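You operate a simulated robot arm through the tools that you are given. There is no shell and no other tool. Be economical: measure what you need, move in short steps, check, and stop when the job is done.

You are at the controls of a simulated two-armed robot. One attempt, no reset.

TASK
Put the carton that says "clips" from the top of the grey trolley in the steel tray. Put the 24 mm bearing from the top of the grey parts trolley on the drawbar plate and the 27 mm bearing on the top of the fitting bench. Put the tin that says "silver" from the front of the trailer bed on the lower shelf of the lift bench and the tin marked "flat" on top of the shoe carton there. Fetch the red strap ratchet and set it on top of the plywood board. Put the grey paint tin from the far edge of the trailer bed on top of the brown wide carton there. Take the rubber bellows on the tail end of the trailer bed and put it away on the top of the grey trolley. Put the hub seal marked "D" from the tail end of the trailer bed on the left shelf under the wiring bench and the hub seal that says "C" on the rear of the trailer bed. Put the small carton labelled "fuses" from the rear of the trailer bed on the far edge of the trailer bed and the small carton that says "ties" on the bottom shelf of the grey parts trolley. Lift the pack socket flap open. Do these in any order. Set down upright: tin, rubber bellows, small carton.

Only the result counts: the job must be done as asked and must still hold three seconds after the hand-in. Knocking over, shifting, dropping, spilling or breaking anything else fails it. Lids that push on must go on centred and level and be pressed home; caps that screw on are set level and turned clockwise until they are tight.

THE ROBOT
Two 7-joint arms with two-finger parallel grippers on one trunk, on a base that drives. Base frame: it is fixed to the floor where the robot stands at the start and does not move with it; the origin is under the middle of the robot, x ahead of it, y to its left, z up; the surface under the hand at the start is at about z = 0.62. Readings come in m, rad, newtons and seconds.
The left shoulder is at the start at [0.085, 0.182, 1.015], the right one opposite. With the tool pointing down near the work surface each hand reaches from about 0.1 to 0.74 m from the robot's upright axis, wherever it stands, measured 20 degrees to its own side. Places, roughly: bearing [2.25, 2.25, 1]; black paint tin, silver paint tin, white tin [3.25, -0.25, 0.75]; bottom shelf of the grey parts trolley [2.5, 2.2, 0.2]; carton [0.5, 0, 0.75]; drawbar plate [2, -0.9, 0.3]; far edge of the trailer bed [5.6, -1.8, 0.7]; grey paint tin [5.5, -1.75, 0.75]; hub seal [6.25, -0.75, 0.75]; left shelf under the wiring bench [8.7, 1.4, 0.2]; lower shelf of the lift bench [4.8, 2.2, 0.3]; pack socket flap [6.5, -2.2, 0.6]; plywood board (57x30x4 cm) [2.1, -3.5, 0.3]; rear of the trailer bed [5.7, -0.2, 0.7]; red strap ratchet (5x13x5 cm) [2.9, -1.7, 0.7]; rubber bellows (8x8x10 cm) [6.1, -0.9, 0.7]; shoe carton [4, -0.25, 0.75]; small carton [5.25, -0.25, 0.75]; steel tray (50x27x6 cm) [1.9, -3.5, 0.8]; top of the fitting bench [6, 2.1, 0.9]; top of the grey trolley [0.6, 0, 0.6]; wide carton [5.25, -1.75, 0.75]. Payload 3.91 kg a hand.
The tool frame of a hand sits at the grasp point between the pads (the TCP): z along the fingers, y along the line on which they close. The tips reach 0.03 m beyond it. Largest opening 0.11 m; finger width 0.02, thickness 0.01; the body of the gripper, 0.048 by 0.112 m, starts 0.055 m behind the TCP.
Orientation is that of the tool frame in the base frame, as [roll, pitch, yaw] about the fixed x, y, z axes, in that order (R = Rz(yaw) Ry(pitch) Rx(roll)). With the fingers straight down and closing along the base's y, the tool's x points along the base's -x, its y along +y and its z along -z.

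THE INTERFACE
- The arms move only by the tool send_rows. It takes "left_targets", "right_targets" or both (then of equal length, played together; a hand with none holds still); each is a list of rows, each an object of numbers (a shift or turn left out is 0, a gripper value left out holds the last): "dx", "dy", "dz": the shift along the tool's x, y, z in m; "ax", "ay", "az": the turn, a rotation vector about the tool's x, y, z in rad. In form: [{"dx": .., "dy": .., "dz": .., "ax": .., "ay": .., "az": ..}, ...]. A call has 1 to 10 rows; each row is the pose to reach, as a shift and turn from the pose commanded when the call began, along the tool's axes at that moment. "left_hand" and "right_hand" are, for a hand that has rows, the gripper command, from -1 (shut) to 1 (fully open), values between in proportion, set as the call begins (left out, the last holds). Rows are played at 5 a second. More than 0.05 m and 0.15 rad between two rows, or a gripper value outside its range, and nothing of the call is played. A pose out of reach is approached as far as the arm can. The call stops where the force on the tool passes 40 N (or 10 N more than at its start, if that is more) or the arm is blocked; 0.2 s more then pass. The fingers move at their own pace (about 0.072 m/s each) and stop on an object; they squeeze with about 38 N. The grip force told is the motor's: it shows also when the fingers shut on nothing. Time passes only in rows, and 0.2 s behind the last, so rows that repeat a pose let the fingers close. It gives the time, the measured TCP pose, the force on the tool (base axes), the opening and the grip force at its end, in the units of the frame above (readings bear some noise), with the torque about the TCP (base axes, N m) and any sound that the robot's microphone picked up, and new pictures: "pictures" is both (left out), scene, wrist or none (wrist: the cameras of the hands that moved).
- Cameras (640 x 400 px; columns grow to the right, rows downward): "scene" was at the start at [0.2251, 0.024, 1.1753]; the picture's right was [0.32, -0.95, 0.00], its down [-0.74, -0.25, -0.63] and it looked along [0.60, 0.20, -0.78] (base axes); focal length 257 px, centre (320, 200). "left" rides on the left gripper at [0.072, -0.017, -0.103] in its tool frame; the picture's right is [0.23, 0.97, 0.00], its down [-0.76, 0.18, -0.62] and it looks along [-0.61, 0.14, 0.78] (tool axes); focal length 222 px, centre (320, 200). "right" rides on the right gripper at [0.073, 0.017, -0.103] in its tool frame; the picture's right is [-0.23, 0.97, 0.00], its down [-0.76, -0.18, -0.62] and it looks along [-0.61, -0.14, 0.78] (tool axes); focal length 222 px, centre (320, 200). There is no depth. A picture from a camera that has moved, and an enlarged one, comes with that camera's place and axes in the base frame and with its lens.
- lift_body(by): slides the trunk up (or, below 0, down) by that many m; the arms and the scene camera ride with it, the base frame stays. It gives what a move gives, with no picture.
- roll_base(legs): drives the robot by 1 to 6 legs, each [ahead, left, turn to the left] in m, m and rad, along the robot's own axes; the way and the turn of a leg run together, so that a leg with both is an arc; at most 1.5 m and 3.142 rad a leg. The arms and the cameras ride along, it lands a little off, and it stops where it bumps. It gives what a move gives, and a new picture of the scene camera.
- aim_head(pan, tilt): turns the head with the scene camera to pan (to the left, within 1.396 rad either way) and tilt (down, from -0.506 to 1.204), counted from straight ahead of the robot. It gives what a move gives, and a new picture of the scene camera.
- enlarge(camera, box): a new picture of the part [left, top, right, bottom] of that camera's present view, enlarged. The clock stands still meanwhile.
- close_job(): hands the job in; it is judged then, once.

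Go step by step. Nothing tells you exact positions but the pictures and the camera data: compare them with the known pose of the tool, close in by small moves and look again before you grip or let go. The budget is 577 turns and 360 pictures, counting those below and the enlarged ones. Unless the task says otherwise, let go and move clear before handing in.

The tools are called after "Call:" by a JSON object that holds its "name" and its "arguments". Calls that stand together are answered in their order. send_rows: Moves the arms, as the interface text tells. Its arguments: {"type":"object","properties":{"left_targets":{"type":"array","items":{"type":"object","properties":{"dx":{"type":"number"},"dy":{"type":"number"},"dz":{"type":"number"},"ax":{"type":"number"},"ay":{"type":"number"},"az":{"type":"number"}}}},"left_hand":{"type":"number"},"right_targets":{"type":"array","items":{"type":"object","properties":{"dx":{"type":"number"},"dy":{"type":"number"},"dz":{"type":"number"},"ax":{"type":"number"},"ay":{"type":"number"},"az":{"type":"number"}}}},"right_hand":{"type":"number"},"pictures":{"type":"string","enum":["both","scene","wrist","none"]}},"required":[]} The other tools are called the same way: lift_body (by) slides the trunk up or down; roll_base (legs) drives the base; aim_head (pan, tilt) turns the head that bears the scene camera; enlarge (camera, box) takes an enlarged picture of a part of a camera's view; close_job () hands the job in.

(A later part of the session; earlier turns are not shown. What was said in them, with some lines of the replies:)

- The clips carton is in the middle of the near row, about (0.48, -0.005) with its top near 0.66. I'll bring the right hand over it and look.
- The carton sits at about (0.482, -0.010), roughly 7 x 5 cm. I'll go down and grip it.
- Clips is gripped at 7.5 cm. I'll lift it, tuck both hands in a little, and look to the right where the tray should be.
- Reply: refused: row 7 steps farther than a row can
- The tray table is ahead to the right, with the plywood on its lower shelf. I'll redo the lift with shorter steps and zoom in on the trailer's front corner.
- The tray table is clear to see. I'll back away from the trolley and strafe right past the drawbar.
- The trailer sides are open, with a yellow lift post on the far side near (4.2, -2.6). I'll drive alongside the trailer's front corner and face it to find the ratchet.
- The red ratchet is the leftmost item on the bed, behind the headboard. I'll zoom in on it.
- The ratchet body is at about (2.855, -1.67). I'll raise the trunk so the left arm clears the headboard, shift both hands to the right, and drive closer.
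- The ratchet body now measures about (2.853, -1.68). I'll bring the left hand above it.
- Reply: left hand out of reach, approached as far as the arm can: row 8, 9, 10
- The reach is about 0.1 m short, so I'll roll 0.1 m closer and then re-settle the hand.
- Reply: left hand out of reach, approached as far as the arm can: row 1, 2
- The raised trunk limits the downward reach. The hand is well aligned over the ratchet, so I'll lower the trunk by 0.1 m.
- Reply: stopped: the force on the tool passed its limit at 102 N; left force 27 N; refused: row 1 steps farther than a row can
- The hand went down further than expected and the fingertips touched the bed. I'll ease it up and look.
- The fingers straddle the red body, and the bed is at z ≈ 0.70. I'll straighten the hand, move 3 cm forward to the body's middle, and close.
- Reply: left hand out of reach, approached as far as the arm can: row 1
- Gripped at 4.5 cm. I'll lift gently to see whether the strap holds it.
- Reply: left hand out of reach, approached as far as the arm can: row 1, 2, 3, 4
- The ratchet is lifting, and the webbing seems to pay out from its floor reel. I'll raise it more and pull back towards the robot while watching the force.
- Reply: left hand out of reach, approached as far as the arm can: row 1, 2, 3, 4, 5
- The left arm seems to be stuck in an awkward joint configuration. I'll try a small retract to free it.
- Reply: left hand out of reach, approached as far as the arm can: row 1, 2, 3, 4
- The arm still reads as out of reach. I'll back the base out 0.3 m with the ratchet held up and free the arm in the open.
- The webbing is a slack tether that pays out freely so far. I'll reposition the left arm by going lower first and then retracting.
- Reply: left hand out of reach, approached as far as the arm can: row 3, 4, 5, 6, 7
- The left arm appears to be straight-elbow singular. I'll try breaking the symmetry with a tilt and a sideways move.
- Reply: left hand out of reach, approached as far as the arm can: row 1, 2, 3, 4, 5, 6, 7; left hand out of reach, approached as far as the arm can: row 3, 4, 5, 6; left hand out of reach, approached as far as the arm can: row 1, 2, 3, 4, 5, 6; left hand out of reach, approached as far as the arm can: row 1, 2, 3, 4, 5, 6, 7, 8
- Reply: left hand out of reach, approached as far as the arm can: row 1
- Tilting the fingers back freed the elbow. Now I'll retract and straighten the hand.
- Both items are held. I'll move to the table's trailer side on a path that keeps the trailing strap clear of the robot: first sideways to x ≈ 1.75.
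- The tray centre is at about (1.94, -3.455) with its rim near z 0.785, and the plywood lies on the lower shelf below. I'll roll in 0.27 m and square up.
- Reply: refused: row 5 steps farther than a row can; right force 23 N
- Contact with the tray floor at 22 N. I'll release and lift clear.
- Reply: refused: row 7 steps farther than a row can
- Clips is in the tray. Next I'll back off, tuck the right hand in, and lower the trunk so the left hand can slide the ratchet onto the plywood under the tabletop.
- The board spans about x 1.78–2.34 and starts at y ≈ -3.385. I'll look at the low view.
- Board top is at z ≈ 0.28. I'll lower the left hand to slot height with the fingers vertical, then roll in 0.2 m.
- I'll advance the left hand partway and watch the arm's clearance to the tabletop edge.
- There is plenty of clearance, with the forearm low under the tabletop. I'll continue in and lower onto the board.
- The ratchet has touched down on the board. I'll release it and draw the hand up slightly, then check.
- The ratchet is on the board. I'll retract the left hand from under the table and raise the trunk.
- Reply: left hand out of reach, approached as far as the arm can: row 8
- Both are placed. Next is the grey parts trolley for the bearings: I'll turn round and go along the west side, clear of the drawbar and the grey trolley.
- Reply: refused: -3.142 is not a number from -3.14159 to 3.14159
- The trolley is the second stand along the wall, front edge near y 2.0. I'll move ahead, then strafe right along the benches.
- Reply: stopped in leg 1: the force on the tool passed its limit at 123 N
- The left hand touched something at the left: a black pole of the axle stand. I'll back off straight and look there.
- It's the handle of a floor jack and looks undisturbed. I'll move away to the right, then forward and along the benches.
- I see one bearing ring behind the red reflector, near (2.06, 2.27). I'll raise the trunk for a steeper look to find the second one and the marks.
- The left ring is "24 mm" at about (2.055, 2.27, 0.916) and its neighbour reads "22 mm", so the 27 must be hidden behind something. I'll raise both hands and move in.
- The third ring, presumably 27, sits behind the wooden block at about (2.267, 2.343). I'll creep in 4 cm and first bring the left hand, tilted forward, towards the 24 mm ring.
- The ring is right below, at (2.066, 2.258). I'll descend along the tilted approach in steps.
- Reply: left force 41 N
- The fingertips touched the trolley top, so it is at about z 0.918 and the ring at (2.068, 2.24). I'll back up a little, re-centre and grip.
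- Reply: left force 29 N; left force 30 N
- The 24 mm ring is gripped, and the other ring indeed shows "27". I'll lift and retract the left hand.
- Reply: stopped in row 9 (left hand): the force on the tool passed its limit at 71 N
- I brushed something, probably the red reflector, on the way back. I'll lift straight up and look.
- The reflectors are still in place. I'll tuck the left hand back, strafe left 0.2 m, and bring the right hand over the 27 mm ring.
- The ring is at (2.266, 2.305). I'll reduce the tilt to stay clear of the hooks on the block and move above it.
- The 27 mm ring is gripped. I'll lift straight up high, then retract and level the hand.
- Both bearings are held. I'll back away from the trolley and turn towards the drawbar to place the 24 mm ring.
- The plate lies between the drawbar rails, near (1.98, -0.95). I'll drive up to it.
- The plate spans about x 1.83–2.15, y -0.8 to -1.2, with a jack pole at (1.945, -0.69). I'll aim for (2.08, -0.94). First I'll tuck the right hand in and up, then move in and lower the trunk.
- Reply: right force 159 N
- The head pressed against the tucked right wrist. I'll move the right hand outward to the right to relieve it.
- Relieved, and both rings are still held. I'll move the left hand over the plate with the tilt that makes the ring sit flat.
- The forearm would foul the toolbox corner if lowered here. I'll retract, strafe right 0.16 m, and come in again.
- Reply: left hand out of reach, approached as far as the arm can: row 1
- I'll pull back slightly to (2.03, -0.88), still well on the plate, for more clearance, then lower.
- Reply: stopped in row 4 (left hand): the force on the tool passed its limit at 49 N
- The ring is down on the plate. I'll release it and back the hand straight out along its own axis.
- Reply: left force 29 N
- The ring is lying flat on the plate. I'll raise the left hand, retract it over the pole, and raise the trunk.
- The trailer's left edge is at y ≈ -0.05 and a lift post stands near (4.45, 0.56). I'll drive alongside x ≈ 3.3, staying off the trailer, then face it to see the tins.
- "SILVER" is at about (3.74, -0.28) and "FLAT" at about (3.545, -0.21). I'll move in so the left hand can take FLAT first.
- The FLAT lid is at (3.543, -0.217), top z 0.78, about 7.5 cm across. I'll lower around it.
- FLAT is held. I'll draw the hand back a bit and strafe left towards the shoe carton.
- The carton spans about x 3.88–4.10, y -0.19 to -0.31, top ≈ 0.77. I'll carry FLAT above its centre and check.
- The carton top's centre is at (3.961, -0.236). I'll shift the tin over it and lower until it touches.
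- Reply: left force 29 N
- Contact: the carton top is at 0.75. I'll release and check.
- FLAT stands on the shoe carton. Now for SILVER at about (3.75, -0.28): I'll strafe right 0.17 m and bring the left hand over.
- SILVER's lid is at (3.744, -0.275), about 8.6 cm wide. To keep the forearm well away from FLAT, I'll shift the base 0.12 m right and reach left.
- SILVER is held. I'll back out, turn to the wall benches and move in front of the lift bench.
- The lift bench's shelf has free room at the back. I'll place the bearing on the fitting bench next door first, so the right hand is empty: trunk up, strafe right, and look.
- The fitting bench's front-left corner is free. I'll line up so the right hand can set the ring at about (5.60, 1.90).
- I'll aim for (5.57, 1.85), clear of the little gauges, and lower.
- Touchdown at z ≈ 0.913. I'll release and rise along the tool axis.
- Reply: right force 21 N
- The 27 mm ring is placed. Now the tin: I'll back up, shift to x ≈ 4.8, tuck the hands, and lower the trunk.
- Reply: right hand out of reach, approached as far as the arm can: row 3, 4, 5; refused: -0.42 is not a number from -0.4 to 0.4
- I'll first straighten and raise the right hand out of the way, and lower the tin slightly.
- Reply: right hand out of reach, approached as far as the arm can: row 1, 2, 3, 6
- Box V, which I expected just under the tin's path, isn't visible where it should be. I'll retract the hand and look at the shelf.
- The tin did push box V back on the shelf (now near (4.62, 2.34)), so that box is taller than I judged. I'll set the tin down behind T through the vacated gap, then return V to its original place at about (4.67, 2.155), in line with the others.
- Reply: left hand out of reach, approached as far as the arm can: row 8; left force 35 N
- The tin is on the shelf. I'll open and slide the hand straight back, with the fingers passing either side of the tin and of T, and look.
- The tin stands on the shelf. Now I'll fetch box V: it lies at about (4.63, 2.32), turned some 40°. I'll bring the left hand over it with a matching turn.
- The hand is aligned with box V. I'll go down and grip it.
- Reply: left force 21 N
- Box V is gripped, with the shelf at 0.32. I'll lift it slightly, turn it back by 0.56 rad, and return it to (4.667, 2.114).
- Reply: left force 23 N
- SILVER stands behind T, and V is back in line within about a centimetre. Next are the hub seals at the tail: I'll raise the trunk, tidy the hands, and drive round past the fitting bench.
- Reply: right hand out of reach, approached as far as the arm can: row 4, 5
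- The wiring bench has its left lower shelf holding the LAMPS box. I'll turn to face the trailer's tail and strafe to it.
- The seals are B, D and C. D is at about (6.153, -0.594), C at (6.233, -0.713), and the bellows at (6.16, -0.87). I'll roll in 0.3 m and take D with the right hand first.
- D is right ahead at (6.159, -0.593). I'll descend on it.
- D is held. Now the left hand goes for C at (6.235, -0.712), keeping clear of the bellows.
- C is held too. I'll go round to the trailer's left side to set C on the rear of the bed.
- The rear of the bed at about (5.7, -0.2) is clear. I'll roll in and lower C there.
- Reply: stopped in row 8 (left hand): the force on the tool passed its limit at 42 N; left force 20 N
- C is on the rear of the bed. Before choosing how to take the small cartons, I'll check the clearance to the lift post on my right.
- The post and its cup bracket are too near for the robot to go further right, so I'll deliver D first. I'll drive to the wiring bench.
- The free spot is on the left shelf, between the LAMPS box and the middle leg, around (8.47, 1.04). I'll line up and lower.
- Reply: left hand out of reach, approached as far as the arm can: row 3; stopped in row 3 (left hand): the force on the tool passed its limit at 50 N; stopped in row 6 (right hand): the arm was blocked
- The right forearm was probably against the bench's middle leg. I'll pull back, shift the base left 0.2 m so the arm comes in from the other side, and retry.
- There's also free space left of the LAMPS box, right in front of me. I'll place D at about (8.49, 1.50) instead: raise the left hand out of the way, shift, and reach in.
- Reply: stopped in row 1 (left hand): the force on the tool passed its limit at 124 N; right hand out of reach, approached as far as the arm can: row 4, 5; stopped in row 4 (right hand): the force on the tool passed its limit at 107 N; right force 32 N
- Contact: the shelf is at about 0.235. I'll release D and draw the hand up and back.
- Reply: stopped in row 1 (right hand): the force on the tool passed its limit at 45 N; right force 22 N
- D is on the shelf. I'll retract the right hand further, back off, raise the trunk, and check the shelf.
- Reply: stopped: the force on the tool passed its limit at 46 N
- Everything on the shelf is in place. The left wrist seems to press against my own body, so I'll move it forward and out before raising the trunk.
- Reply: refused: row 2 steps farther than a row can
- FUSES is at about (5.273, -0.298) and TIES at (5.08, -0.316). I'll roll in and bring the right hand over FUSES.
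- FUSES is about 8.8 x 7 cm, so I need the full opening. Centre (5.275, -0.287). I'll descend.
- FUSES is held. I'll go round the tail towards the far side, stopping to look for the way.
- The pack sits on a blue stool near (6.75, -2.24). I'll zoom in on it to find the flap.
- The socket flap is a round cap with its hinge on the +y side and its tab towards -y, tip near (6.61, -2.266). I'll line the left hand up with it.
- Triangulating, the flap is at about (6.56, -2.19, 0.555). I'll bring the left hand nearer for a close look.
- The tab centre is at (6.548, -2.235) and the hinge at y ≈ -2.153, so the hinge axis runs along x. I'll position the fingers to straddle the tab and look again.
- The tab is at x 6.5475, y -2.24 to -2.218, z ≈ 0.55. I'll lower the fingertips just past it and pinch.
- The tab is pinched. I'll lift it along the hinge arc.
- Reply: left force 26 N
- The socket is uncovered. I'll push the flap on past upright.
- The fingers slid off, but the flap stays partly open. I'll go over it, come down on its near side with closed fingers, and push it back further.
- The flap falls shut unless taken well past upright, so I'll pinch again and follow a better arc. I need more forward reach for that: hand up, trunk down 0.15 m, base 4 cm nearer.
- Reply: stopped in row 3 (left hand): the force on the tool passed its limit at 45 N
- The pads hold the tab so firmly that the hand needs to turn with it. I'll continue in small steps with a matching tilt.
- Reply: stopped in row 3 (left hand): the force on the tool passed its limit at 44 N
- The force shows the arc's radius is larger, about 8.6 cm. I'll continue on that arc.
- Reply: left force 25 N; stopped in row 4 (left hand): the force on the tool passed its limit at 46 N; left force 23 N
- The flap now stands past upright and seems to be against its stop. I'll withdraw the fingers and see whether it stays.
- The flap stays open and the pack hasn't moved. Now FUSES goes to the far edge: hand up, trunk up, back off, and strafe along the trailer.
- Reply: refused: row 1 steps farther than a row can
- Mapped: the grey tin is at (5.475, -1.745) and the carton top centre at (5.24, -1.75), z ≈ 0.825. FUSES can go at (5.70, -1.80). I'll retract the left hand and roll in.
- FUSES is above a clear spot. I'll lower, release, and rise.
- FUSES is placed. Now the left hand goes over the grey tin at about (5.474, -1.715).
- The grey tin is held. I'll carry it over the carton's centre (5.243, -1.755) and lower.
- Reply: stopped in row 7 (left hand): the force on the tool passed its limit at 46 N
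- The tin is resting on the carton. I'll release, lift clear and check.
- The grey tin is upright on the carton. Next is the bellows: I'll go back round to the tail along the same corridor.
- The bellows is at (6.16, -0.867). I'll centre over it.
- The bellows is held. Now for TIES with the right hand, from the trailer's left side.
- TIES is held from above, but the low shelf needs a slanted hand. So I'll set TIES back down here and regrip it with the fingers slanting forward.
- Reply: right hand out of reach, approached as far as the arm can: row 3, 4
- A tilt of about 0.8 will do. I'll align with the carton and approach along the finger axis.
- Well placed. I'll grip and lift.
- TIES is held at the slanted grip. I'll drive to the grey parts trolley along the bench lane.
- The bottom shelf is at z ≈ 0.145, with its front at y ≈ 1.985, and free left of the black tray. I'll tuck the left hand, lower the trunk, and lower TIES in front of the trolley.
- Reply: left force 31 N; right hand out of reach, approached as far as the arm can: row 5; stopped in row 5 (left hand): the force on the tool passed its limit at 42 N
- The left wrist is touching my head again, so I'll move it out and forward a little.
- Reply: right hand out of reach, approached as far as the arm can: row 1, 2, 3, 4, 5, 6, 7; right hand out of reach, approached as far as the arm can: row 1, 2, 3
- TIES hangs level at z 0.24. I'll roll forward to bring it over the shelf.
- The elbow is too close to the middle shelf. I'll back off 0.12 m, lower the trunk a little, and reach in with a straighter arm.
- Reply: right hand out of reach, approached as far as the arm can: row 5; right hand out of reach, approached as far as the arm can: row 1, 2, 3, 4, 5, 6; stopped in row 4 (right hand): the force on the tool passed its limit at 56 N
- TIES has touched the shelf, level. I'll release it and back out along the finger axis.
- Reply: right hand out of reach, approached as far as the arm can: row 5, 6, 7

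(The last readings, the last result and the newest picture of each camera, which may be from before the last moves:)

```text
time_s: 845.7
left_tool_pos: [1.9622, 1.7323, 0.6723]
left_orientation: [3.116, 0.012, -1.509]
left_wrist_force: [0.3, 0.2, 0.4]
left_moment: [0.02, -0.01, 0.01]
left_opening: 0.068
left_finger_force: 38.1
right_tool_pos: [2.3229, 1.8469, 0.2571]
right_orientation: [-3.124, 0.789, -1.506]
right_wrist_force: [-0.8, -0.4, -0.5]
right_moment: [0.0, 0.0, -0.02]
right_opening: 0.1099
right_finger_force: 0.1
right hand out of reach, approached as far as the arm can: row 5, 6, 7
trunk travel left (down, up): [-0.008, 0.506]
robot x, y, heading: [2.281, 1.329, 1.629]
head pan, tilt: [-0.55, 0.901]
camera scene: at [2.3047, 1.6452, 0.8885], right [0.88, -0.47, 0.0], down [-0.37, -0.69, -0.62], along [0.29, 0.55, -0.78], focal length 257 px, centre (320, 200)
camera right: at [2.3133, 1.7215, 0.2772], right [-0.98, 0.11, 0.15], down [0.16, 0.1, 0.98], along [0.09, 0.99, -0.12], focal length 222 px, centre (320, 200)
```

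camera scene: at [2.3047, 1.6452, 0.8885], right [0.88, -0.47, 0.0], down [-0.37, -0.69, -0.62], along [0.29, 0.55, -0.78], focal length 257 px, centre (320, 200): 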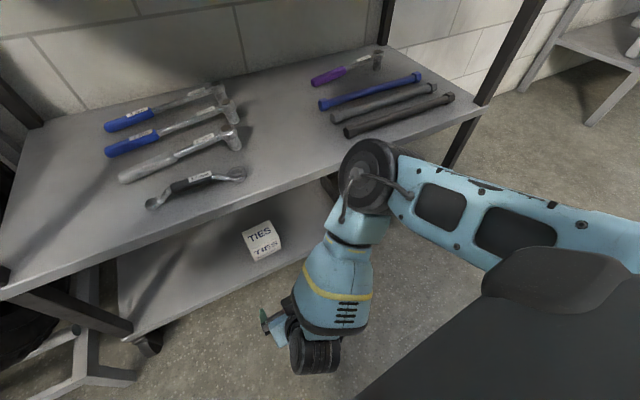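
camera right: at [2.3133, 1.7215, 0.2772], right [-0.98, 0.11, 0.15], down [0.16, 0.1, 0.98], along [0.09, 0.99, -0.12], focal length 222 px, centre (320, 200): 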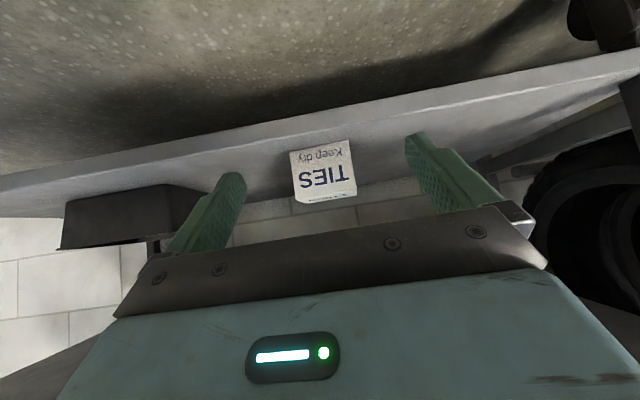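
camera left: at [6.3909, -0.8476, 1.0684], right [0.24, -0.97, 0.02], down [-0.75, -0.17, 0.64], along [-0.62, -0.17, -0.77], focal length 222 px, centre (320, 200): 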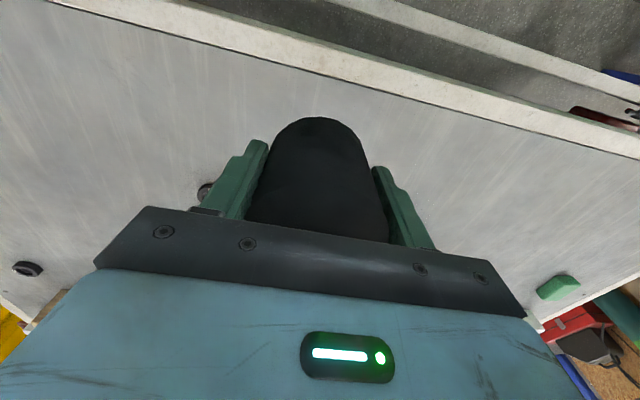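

TIES is upright on the bottom shelf. I'll back the base straight out, then raise the trunk and look at the shelf once more.

Call:
{"name": "roll_base", "arguments": {"legs": [[-0.4, 0, 0]]}}

Call:
{"name": "lift_body", "arguments": {"by": 0.35}}

Call:
{"name": "send_rows", "arguments": {"right_targets": [{"dx": -0.03, "dz": -0.03, "ay": 0.1}, {"dx": -0.06, "dz": -0.06, "ay": 0.2}, {"dx": -0.09, "dz": -0.09, "ay": 0.3}, {"dx": -0.12, "dz": -0.12, "ay": 0.4}, {"dx": -0.15, "dz": -0.15, "ay": 0.5}, {"dx": -0.17, "dz": -0.17, "ay": 0.6}, {"dx": -0.19, "dz": -0.19, "ay": 0.7}, {"dx": -0.2, "dz": -0.2, "ay": 0.79}], "pictures": "scene"}}

```text
time_s: 848.1
left_tool_pos: [1.9854, 1.3385, 0.6718]
left_orientation: [3.116, 0.012, -1.508]
left_wrist_force: [1.2, 0.0, -0.5]
left_moment: [-0.02, 0.03, -0.01]
left_opening: 0.0685
left_finger_force: 38.3
right_tool_pos: [2.3475, 1.4546, 0.2564]
right_orientation: [-3.126, 0.793, -1.508]
right_wrist_force: [-0.5, 0.8, -0.3]
right_moment: [-0.01, -0.04, -0.02]
right_opening: 0.1101
right_finger_force: 0.0
trunk travel left (down, up): [-0.008, 0.506]
robot x, y, heading: [2.3058, 0.9429, 1.628]
head pan, tilt: [-0.55, 0.901]
camera scene: at [2.3286, 1.2508, 0.8885], right [0.88, -0.47, 0.0], down [-0.37, -0.69, -0.62], along [0.29, 0.55, -0.78], focal length 257 px, centre (320, 200)
```

scene: 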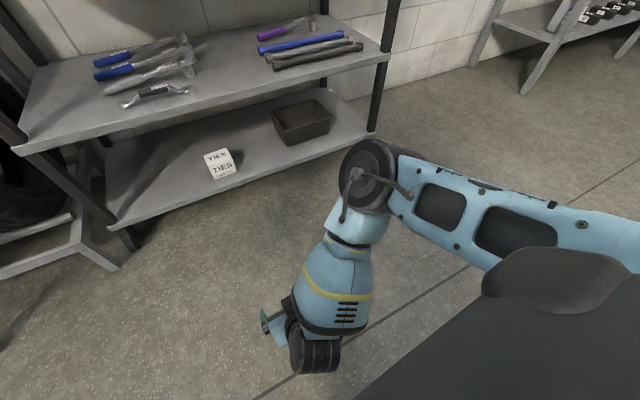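

```text
time_s: 851.5
left_tool_pos: [1.9859, 1.3387, 1.0207]
left_orientation: [3.115, 0.009, -1.51]
left_wrist_force: [0.4, 0.6, -0.7]
left_moment: [0.01, 0.0, -0.02]
left_opening: 0.0682
left_finger_force: 37.7
right_tool_pos: [2.3482, 1.4534, 0.6056]
right_orientation: [-3.125, 0.789, -1.509]
right_wrist_force: [-0.3, 0.3, -0.3]
right_moment: [-0.01, -0.03, 0.05]
right_opening: 0.1101
right_finger_force: 0.1
trunk travel left (down, up): [-0.358, 0.156]
robot x, y, heading: [2.3052, 0.9383, 1.63]
head pan, tilt: [-0.55, 0.901]
```

```text
time_s: 853.4
left_tool_pos: [1.986, 1.3373, 1.0216]
left_orientation: [3.116, 0.013, -1.509]
left_wrist_force: [0.2, 0.5, -1.8]
left_moment: [-0.02, -0.03, -0.01]
left_opening: 0.0681
left_finger_force: 37.6
right_tool_pos: [2.3436, 1.4514, 0.8873]
right_orientation: [-3.131, 0.0, -1.519]
right_wrist_force: [-0.6, -0.3, 0.2]
right_moment: [0.04, 0.03, 0.0]
right_opening: 0.1102
right_finger_force: 0.1
trunk travel left (down, up): [-0.358, 0.156]
robot x, y, heading: [2.3046, 0.9364, 1.629]
head pan, tilt: [-0.55, 0.901]
camera scene: at [2.3352, 1.1357, 1.2583], right [0.88, -0.47, 0.0], down [-0.37, -0.69, -0.62], along [0.29, 0.55, -0.78], focal length 257 px, centre (320, 200)
```

scene: 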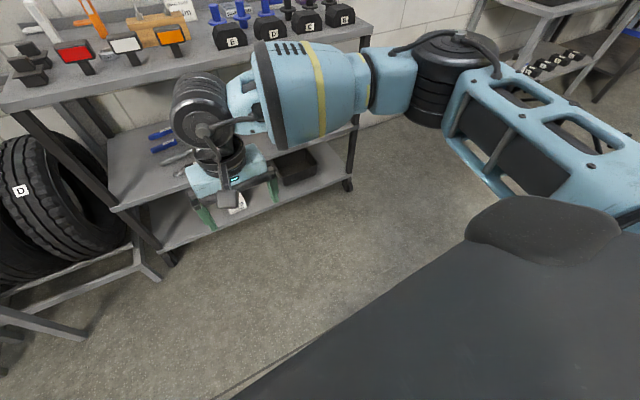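

TIES is done. Last is the bellows: I'll approach the grey trolley from its far side, facing -x, and use the spot vacated by CLIPS at about (0.48, 0).

Call:
{"name": "roll_base", "arguments": {"legs": [[0, 0, 1.515], [0.7, 0.5, 0], [0.4, 0.28, 0]]}}

Call:
{"name": "aim_head", "arguments": {"pan": 0.1, "tilt": 0.8}}

```text
time_s: 864.6
left_tool_pos: [0.7835, -0.1265, 1.0217]
left_orientation: [3.115, 0.013, -0.007]
left_wrist_force: [0.4, -0.3, -0.4]
left_moment: [0.04, -0.04, -0.02]
left_opening: 0.0683
left_finger_force: 38.0
right_tool_pos: [0.6939, 0.2377, 0.8877]
right_orientation: [-3.128, -0.001, -0.016]
right_wrist_force: [-1.3, 0.5, 0.2]
right_moment: [0.01, -0.03, -0.01]
right_opening: 0.11
right_finger_force: 0.2
trunk travel left (down, up): [-0.358, 0.156]
robot x, y, heading: [1.2031, 0.1638, 3.129]
head pan, tilt: [-0.55, 0.901]
camera scene: at [1.0096, 0.2062, 1.2583], right [0.53, 0.85, 0.0], down [0.66, -0.42, -0.62], along [-0.53, 0.33, -0.78], focal length 257 px, centre (320, 200)
```

scene: 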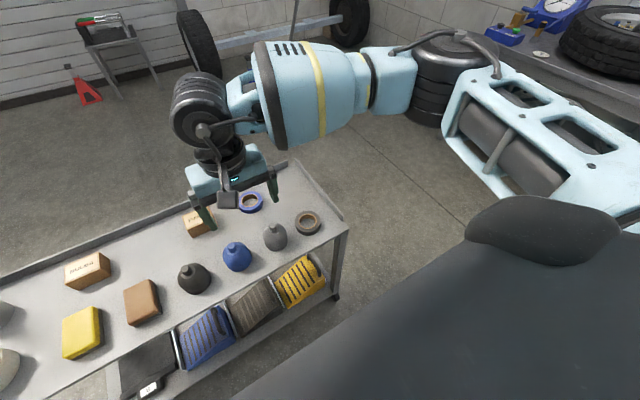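

```text
time_s: 865.6
left_tool_pos: [0.7826, -0.127, 1.0211]
left_orientation: [3.116, 0.012, -0.006]
left_wrist_force: [0.1, 0.0, -0.4]
left_moment: [0.01, -0.01, 0.03]
left_opening: 0.0681
left_finger_force: 37.9
right_tool_pos: [0.6943, 0.2377, 0.8881]
right_orientation: [-3.128, -0.001, -0.018]
right_wrist_force: [-0.1, -0.4, 0.0]
right_moment: [0.0, 0.02, 0.01]
right_opening: 0.1101
right_finger_force: 0.0
trunk travel left (down, up): [-0.358, 0.156]
robot x, y, heading: [1.2042, 0.1638, 3.13]
head pan, tilt: [0.099, 0.799]
camera scene: at [0.9935, 0.1592, 1.2663], right [-0.09, 1.0, 0.0], down [0.71, 0.06, -0.7], along [-0.69, -0.06, -0.72], focal length 257 px, centre (320, 200)
```

scene: 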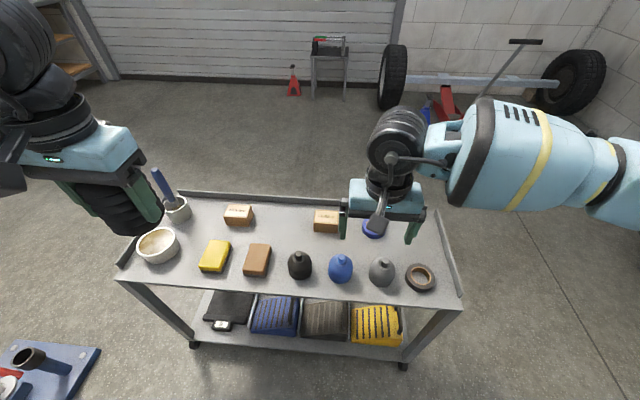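

The free spot between BULBS and FUSES is centred at about (0.475, -0.005). I'll roll in a little, raise the right hand, and carry the bellows there.

Call:
{"name": "send_rows", "arguments": {"right_targets": [{"dz": -0.04}, {"dz": -0.08}, {"dz": -0.12}, {"dz": -0.12, "dx": 0.04}, {"dz": -0.12, "dx": 0.08}], "pictures": "none"}}

Call:
{"name": "lift_body", "arguments": {"by": -0.08}}

Call:
{"name": "roll_base", "arguments": {"legs": [[0.12, 0, 0.01]]}}

Call:
{"name": "send_rows", "arguments": {"left_targets": [{"dx": -0.035, "dy": -0.03}, {"dx": -0.07, "dy": -0.06}, {"dx": -0.105, "dy": -0.09}, {"dx": -0.14, "dy": -0.12}, {"dx": -0.18, "dy": -0.122, "dz": 0.02}, {"dx": -0.18, "dy": -0.122, "dz": 0.06}], "pictures": "both"}}

```text
time_s: 866.8
left_tool_pos: [0.783, -0.1272, 1.0217]
left_orientation: [3.115, 0.011, -0.008]
left_wrist_force: [-0.7, -0.6, -1.2]
left_moment: [0.0, -0.03, -0.02]
left_opening: 0.0682
left_finger_force: 37.8
right_tool_pos: [0.7745, 0.2327, 1.0066]
right_orientation: [-3.128, -0.001, -0.017]
right_wrist_force: [0.8, -0.1, -0.1]
right_moment: [0.02, 0.02, 0.02]
right_opening: 0.1102
right_finger_force: 0.0
trunk travel left (down, up): [-0.358, 0.156]
robot x, y, heading: [1.2012, 0.1678, 3.132]
head pan, tilt: [0.099, 0.799]
```

```text
time_s: 868.0
left_tool_pos: [0.7844, -0.1272, 0.9416]
left_orientation: [3.115, 0.012, -0.008]
left_wrist_force: [0.0, 0.9, -0.6]
left_moment: [0.0, -0.01, 0.01]
left_opening: 0.068
left_finger_force: 38.1
right_tool_pos: [0.7739, 0.2342, 0.9277]
right_orientation: [-3.129, 0.0, -0.015]
right_wrist_force: [-0.5, -0.4, 0.5]
right_moment: [0.0, -0.03, 0.03]
right_opening: 0.11
right_finger_force: 0.1
trunk travel left (down, up): [-0.278, 0.236]
robot x, y, heading: [1.1984, 0.1667, 3.13]
head pan, tilt: [0.099, 0.799]
```

```text
time_s: 869.2
left_tool_pos: [0.664, -0.1309, 0.9414]
left_orientation: [3.115, 0.011, 0.004]
left_wrist_force: [-0.2, -0.3, -1.4]
left_moment: [0.0, -0.04, 0.02]
left_opening: 0.0685
left_finger_force: 38.5
right_tool_pos: [0.6512, 0.23, 0.9271]
right_orientation: [-3.13, 0.001, -0.006]
right_wrist_force: [0.1, -0.3, -0.2]
right_moment: [0.0, -0.03, 0.01]
right_opening: 0.1101
right_finger_force: 0.0
trunk travel left (down, up): [-0.278, 0.236]
robot x, y, heading: [1.0837, 0.166, -3.145]
head pan, tilt: [0.099, 0.799]
camera scene: at [0.8494, 0.1576, 1.1854], right [-0.1, 0.99, 0.0], down [0.71, 0.07, -0.7], along [-0.69, -0.07, -0.72], focal length 257 px, centre (320, 200)
```

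scene: 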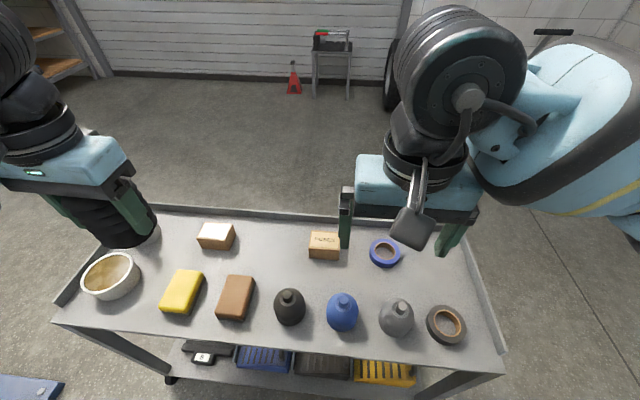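

```text
time_s: 870.6
left_tool_pos: [0.4855, -0.0112, 0.8809]
left_orientation: [3.114, 0.013, 0.002]
left_wrist_force: [0.4, -0.3, -1.2]
left_moment: [0.0, -0.01, 0.0]
left_opening: 0.0682
left_finger_force: 37.8
right_tool_pos: [0.6521, 0.2327, 0.9275]
right_orientation: [-3.13, 0.001, -0.006]
right_wrist_force: [0.2, 0.4, -0.8]
right_moment: [-0.03, 0.06, -0.04]
right_opening: 0.11
right_finger_force: 0.1
trunk travel left (down, up): [-0.278, 0.236]
robot x, y, heading: [1.0787, 0.1651, -3.143]
head pan, tilt: [0.099, 0.799]
camera scene: at [0.8502, 0.1572, 1.1856], right [-0.1, 0.99, 0.0], down [0.71, 0.07, -0.7], along [-0.69, -0.07, -0.72], focal length 257 px, centre (320, 200)
camera left: at [0.5594, 0.0093, 0.9838], right [0.23, -0.97, 0.02], down [-0.75, -0.16, 0.64], along [-0.62, -0.16, -0.77], focal length 222 px, centre (320, 200)
```

scene: 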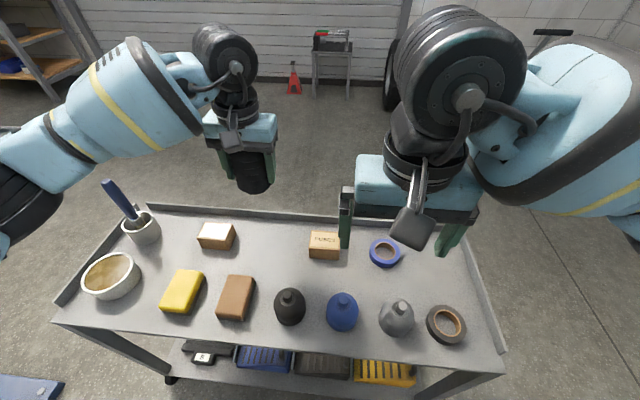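
left: 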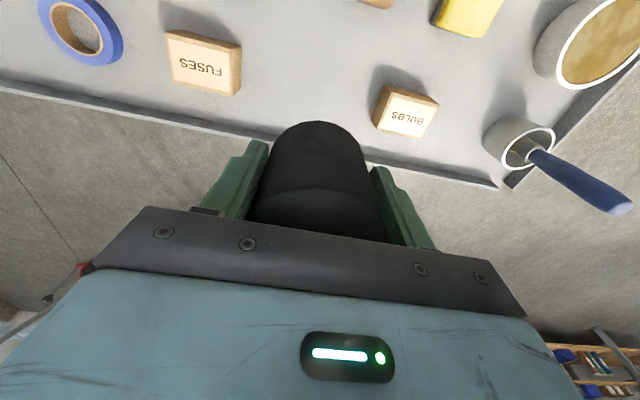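

Call:
{"name": "send_rows", "arguments": {"left_targets": [{"dy": -0.006, "dz": 0.045}, {"dy": -0.006, "dz": 0.09}, {"dy": -0.006, "dz": 0.135}, {"dy": -0.006, "dz": 0.175}, {"dy": -0.006, "dz": 0.19}, {"dy": -0.006, "dz": 0.197}, {"dy": -0.006, "dz": 0.203}, {"dy": -0.006, "dz": 0.208}, {"dy": -0.006, "dz": 0.213}], "pictures": "wrist"}}

```text
time_s: 872.7
left_tool_pos: [0.4822, -0.0112, 0.675]
left_orientation: [3.121, 0.015, 0.002]
left_wrist_force: [15.5, -3.7, 20.0]
left_moment: [0.45, -0.58, -0.49]
left_opening: 0.068
left_finger_force: 38.1
right_tool_pos: [0.6539, 0.2306, 0.9289]
right_orientation: [-3.13, 0.001, -0.005]
right_wrist_force: [-0.7, 0.0, -0.1]
right_moment: [0.03, -0.01, 0.0]
right_opening: 0.1103
right_finger_force: 0.1
trunk travel left (down, up): [-0.278, 0.236]
robot x, y, heading: [1.0804, 0.1637, -3.141]
head pan, tilt: [0.099, 0.799]
stopped in row 9 (left hand): the force on the tool passed its limit at 43 N (the readings are from after the stop); the commanded pose is now the measured one
camera left: at [0.5567, 0.0086, 0.7775], right [0.23, -0.97, 0.02], down [-0.75, -0.17, 0.64], along [-0.62, -0.16, -0.77], focal length 222 px, centre (320, 200)
```

left: 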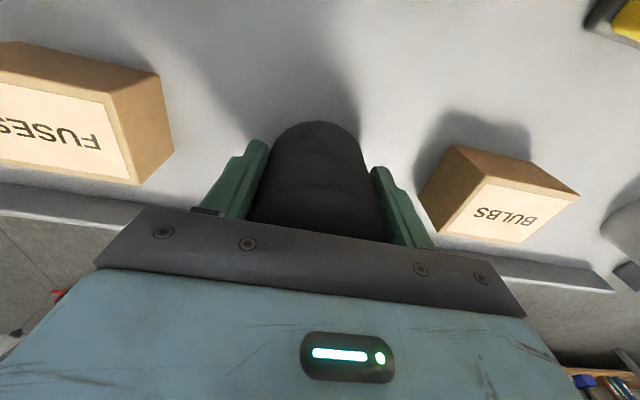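

The bellows is down. I'll open partway to stay clear of BULBS, then rise straight up.

Call:
{"name": "send_rows", "arguments": {"left_targets": [{"dz": -0.001}, {"dz": -0.001}, {"dz": -0.001}], "left_hand": 0.75, "pictures": "none"}}

Call:
{"name": "send_rows", "arguments": {"left_targets": [{"dz": -0.03}, {"dz": -0.07}, {"dz": -0.11}, {"dz": -0.15}, {"dz": -0.19}, {"dz": -0.23}, {"dz": -0.23, "dx": 0.04}, {"dz": -0.23, "dx": 0.08}, {"dz": -0.23, "dx": 0.12}, {"dz": -0.23, "dx": 0.16}], "pictures": "scene"}}

```text
time_s: 873.5
left_tool_pos: [0.4796, -0.0114, 0.6734]
left_orientation: [3.121, 0.016, 0.004]
left_wrist_force: [0.2, -0.1, 0.6]
left_moment: [0.0, -0.01, 0.04]
left_opening: 0.0966
left_finger_force: 0.2
right_tool_pos: [0.6511, 0.2299, 0.9284]
right_orientation: [-3.129, -0.001, -0.006]
right_wrist_force: [0.1, -0.7, -0.8]
right_moment: [0.02, -0.01, 0.0]
right_opening: 0.11
right_finger_force: 0.0
trunk travel left (down, up): [-0.278, 0.236]
robot x, y, heading: [1.0819, 0.1659, -3.139]
head pan, tilt: [0.099, 0.799]
```

```text
time_s: 875.7
left_tool_pos: [0.6428, -0.003, 0.9032]
left_orientation: [3.119, 0.017, 0.004]
left_wrist_force: [0.1, 0.8, -0.1]
left_moment: [-0.01, 0.03, -0.02]
left_opening: 0.0962
left_finger_force: 0.1
right_tool_pos: [0.6529, 0.2315, 0.9277]
right_orientation: [-3.129, 0.0, -0.006]
right_wrist_force: [-0.6, -0.6, 0.6]
right_moment: [-0.02, 0.0, 0.0]
right_opening: 0.11
right_finger_force: 0.0
trunk travel left (down, up): [-0.278, 0.236]
robot x, y, heading: [1.084, 0.1652, -3.135]
head pan, tilt: [0.099, 0.799]
camera scene: at [0.851, 0.1573, 1.1857], right [-0.1, 0.99, 0.0], down [0.71, 0.07, -0.7], along [-0.69, -0.07, -0.72], focal length 257 px, centre (320, 200)
```

scene: 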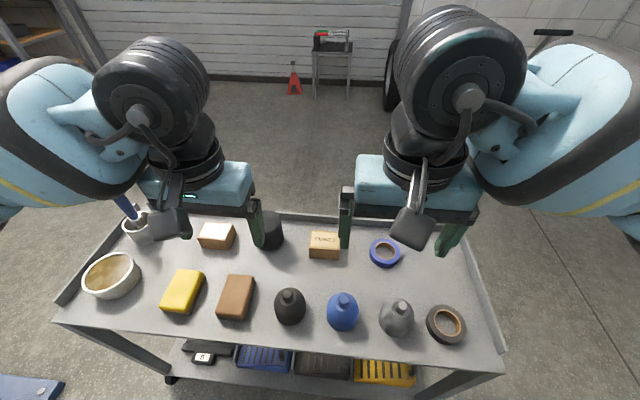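

The bellows stands between BULBS and FUSES. I'll back away and take a last look at the trolley.

Call:
{"name": "roll_base", "arguments": {"legs": [[-0.4, 0, 0]]}}

Call:
{"name": "enlarge", "arguments": {"camera": "scene", "box": [160, 120, 440, 300]}}

```text
time_s: 878.2
left_tool_pos: [1.0382, -0.0018, 0.9018]
left_orientation: [3.12, 0.015, -0.004]
left_wrist_force: [0.3, -0.5, -1.0]
left_moment: [-0.01, 0.0, -0.02]
left_opening: 0.0963
left_finger_force: 0.1
right_tool_pos: [1.0491, 0.232, 0.9283]
right_orientation: [-3.131, -0.001, -0.012]
right_wrist_force: [0.0, 0.0, -0.1]
right_moment: [-0.03, 0.01, -0.01]
right_opening: 0.1103
right_finger_force: 0.1
trunk travel left (down, up): [-0.278, 0.236]
robot x, y, heading: [1.4766, 0.1627, 3.134]
head pan, tilt: [0.099, 0.799]
camera scene: at [1.2468, 0.158, 1.1857], right [-0.09, 1.0, 0.0], down [0.71, 0.07, -0.7], along [-0.69, -0.07, -0.72], focal length 257 px, centre (320, 200)
```

scene: 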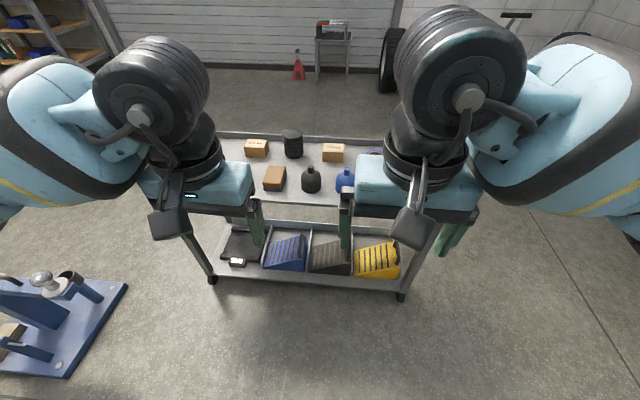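

```text
2.22 times, centred on (300, 210) of scene
camera zoom: at [1.2468, 0.158, 1.1857], right [-0.09, 1.0, 0.0], down [0.71, 0.07, -0.7], along [-0.69, -0.07, -0.72], focal length 571 px, centre (364, 178)
```

zoom: 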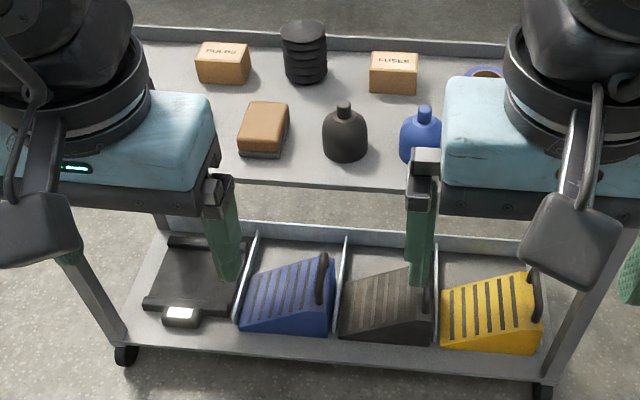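

Everything asked is in place, both hands are empty and clear, and the bellows stands upright on the trolley. I'm handing in.

Call:
{"name": "close_job", "arguments": {}}

```text
The job is handed in.
```

The job is handed in: all the moves you asked for are done, and the pack socket flap stands open. Three things were disturbed along the way:

- **Box "V":** while I was placing the silver tin, I pushed this box back on the lift bench's lower shelf. I put it back to within about 1 cm by my reading of the pictures.
- **Floor jack:** my left hand bumped the jack's handle near the start. It looked undisturbed in later pictures.
- **Strap ratchet:** its red webbing is still anchored to the trailer bed, so it now trails from there to the plywood board.
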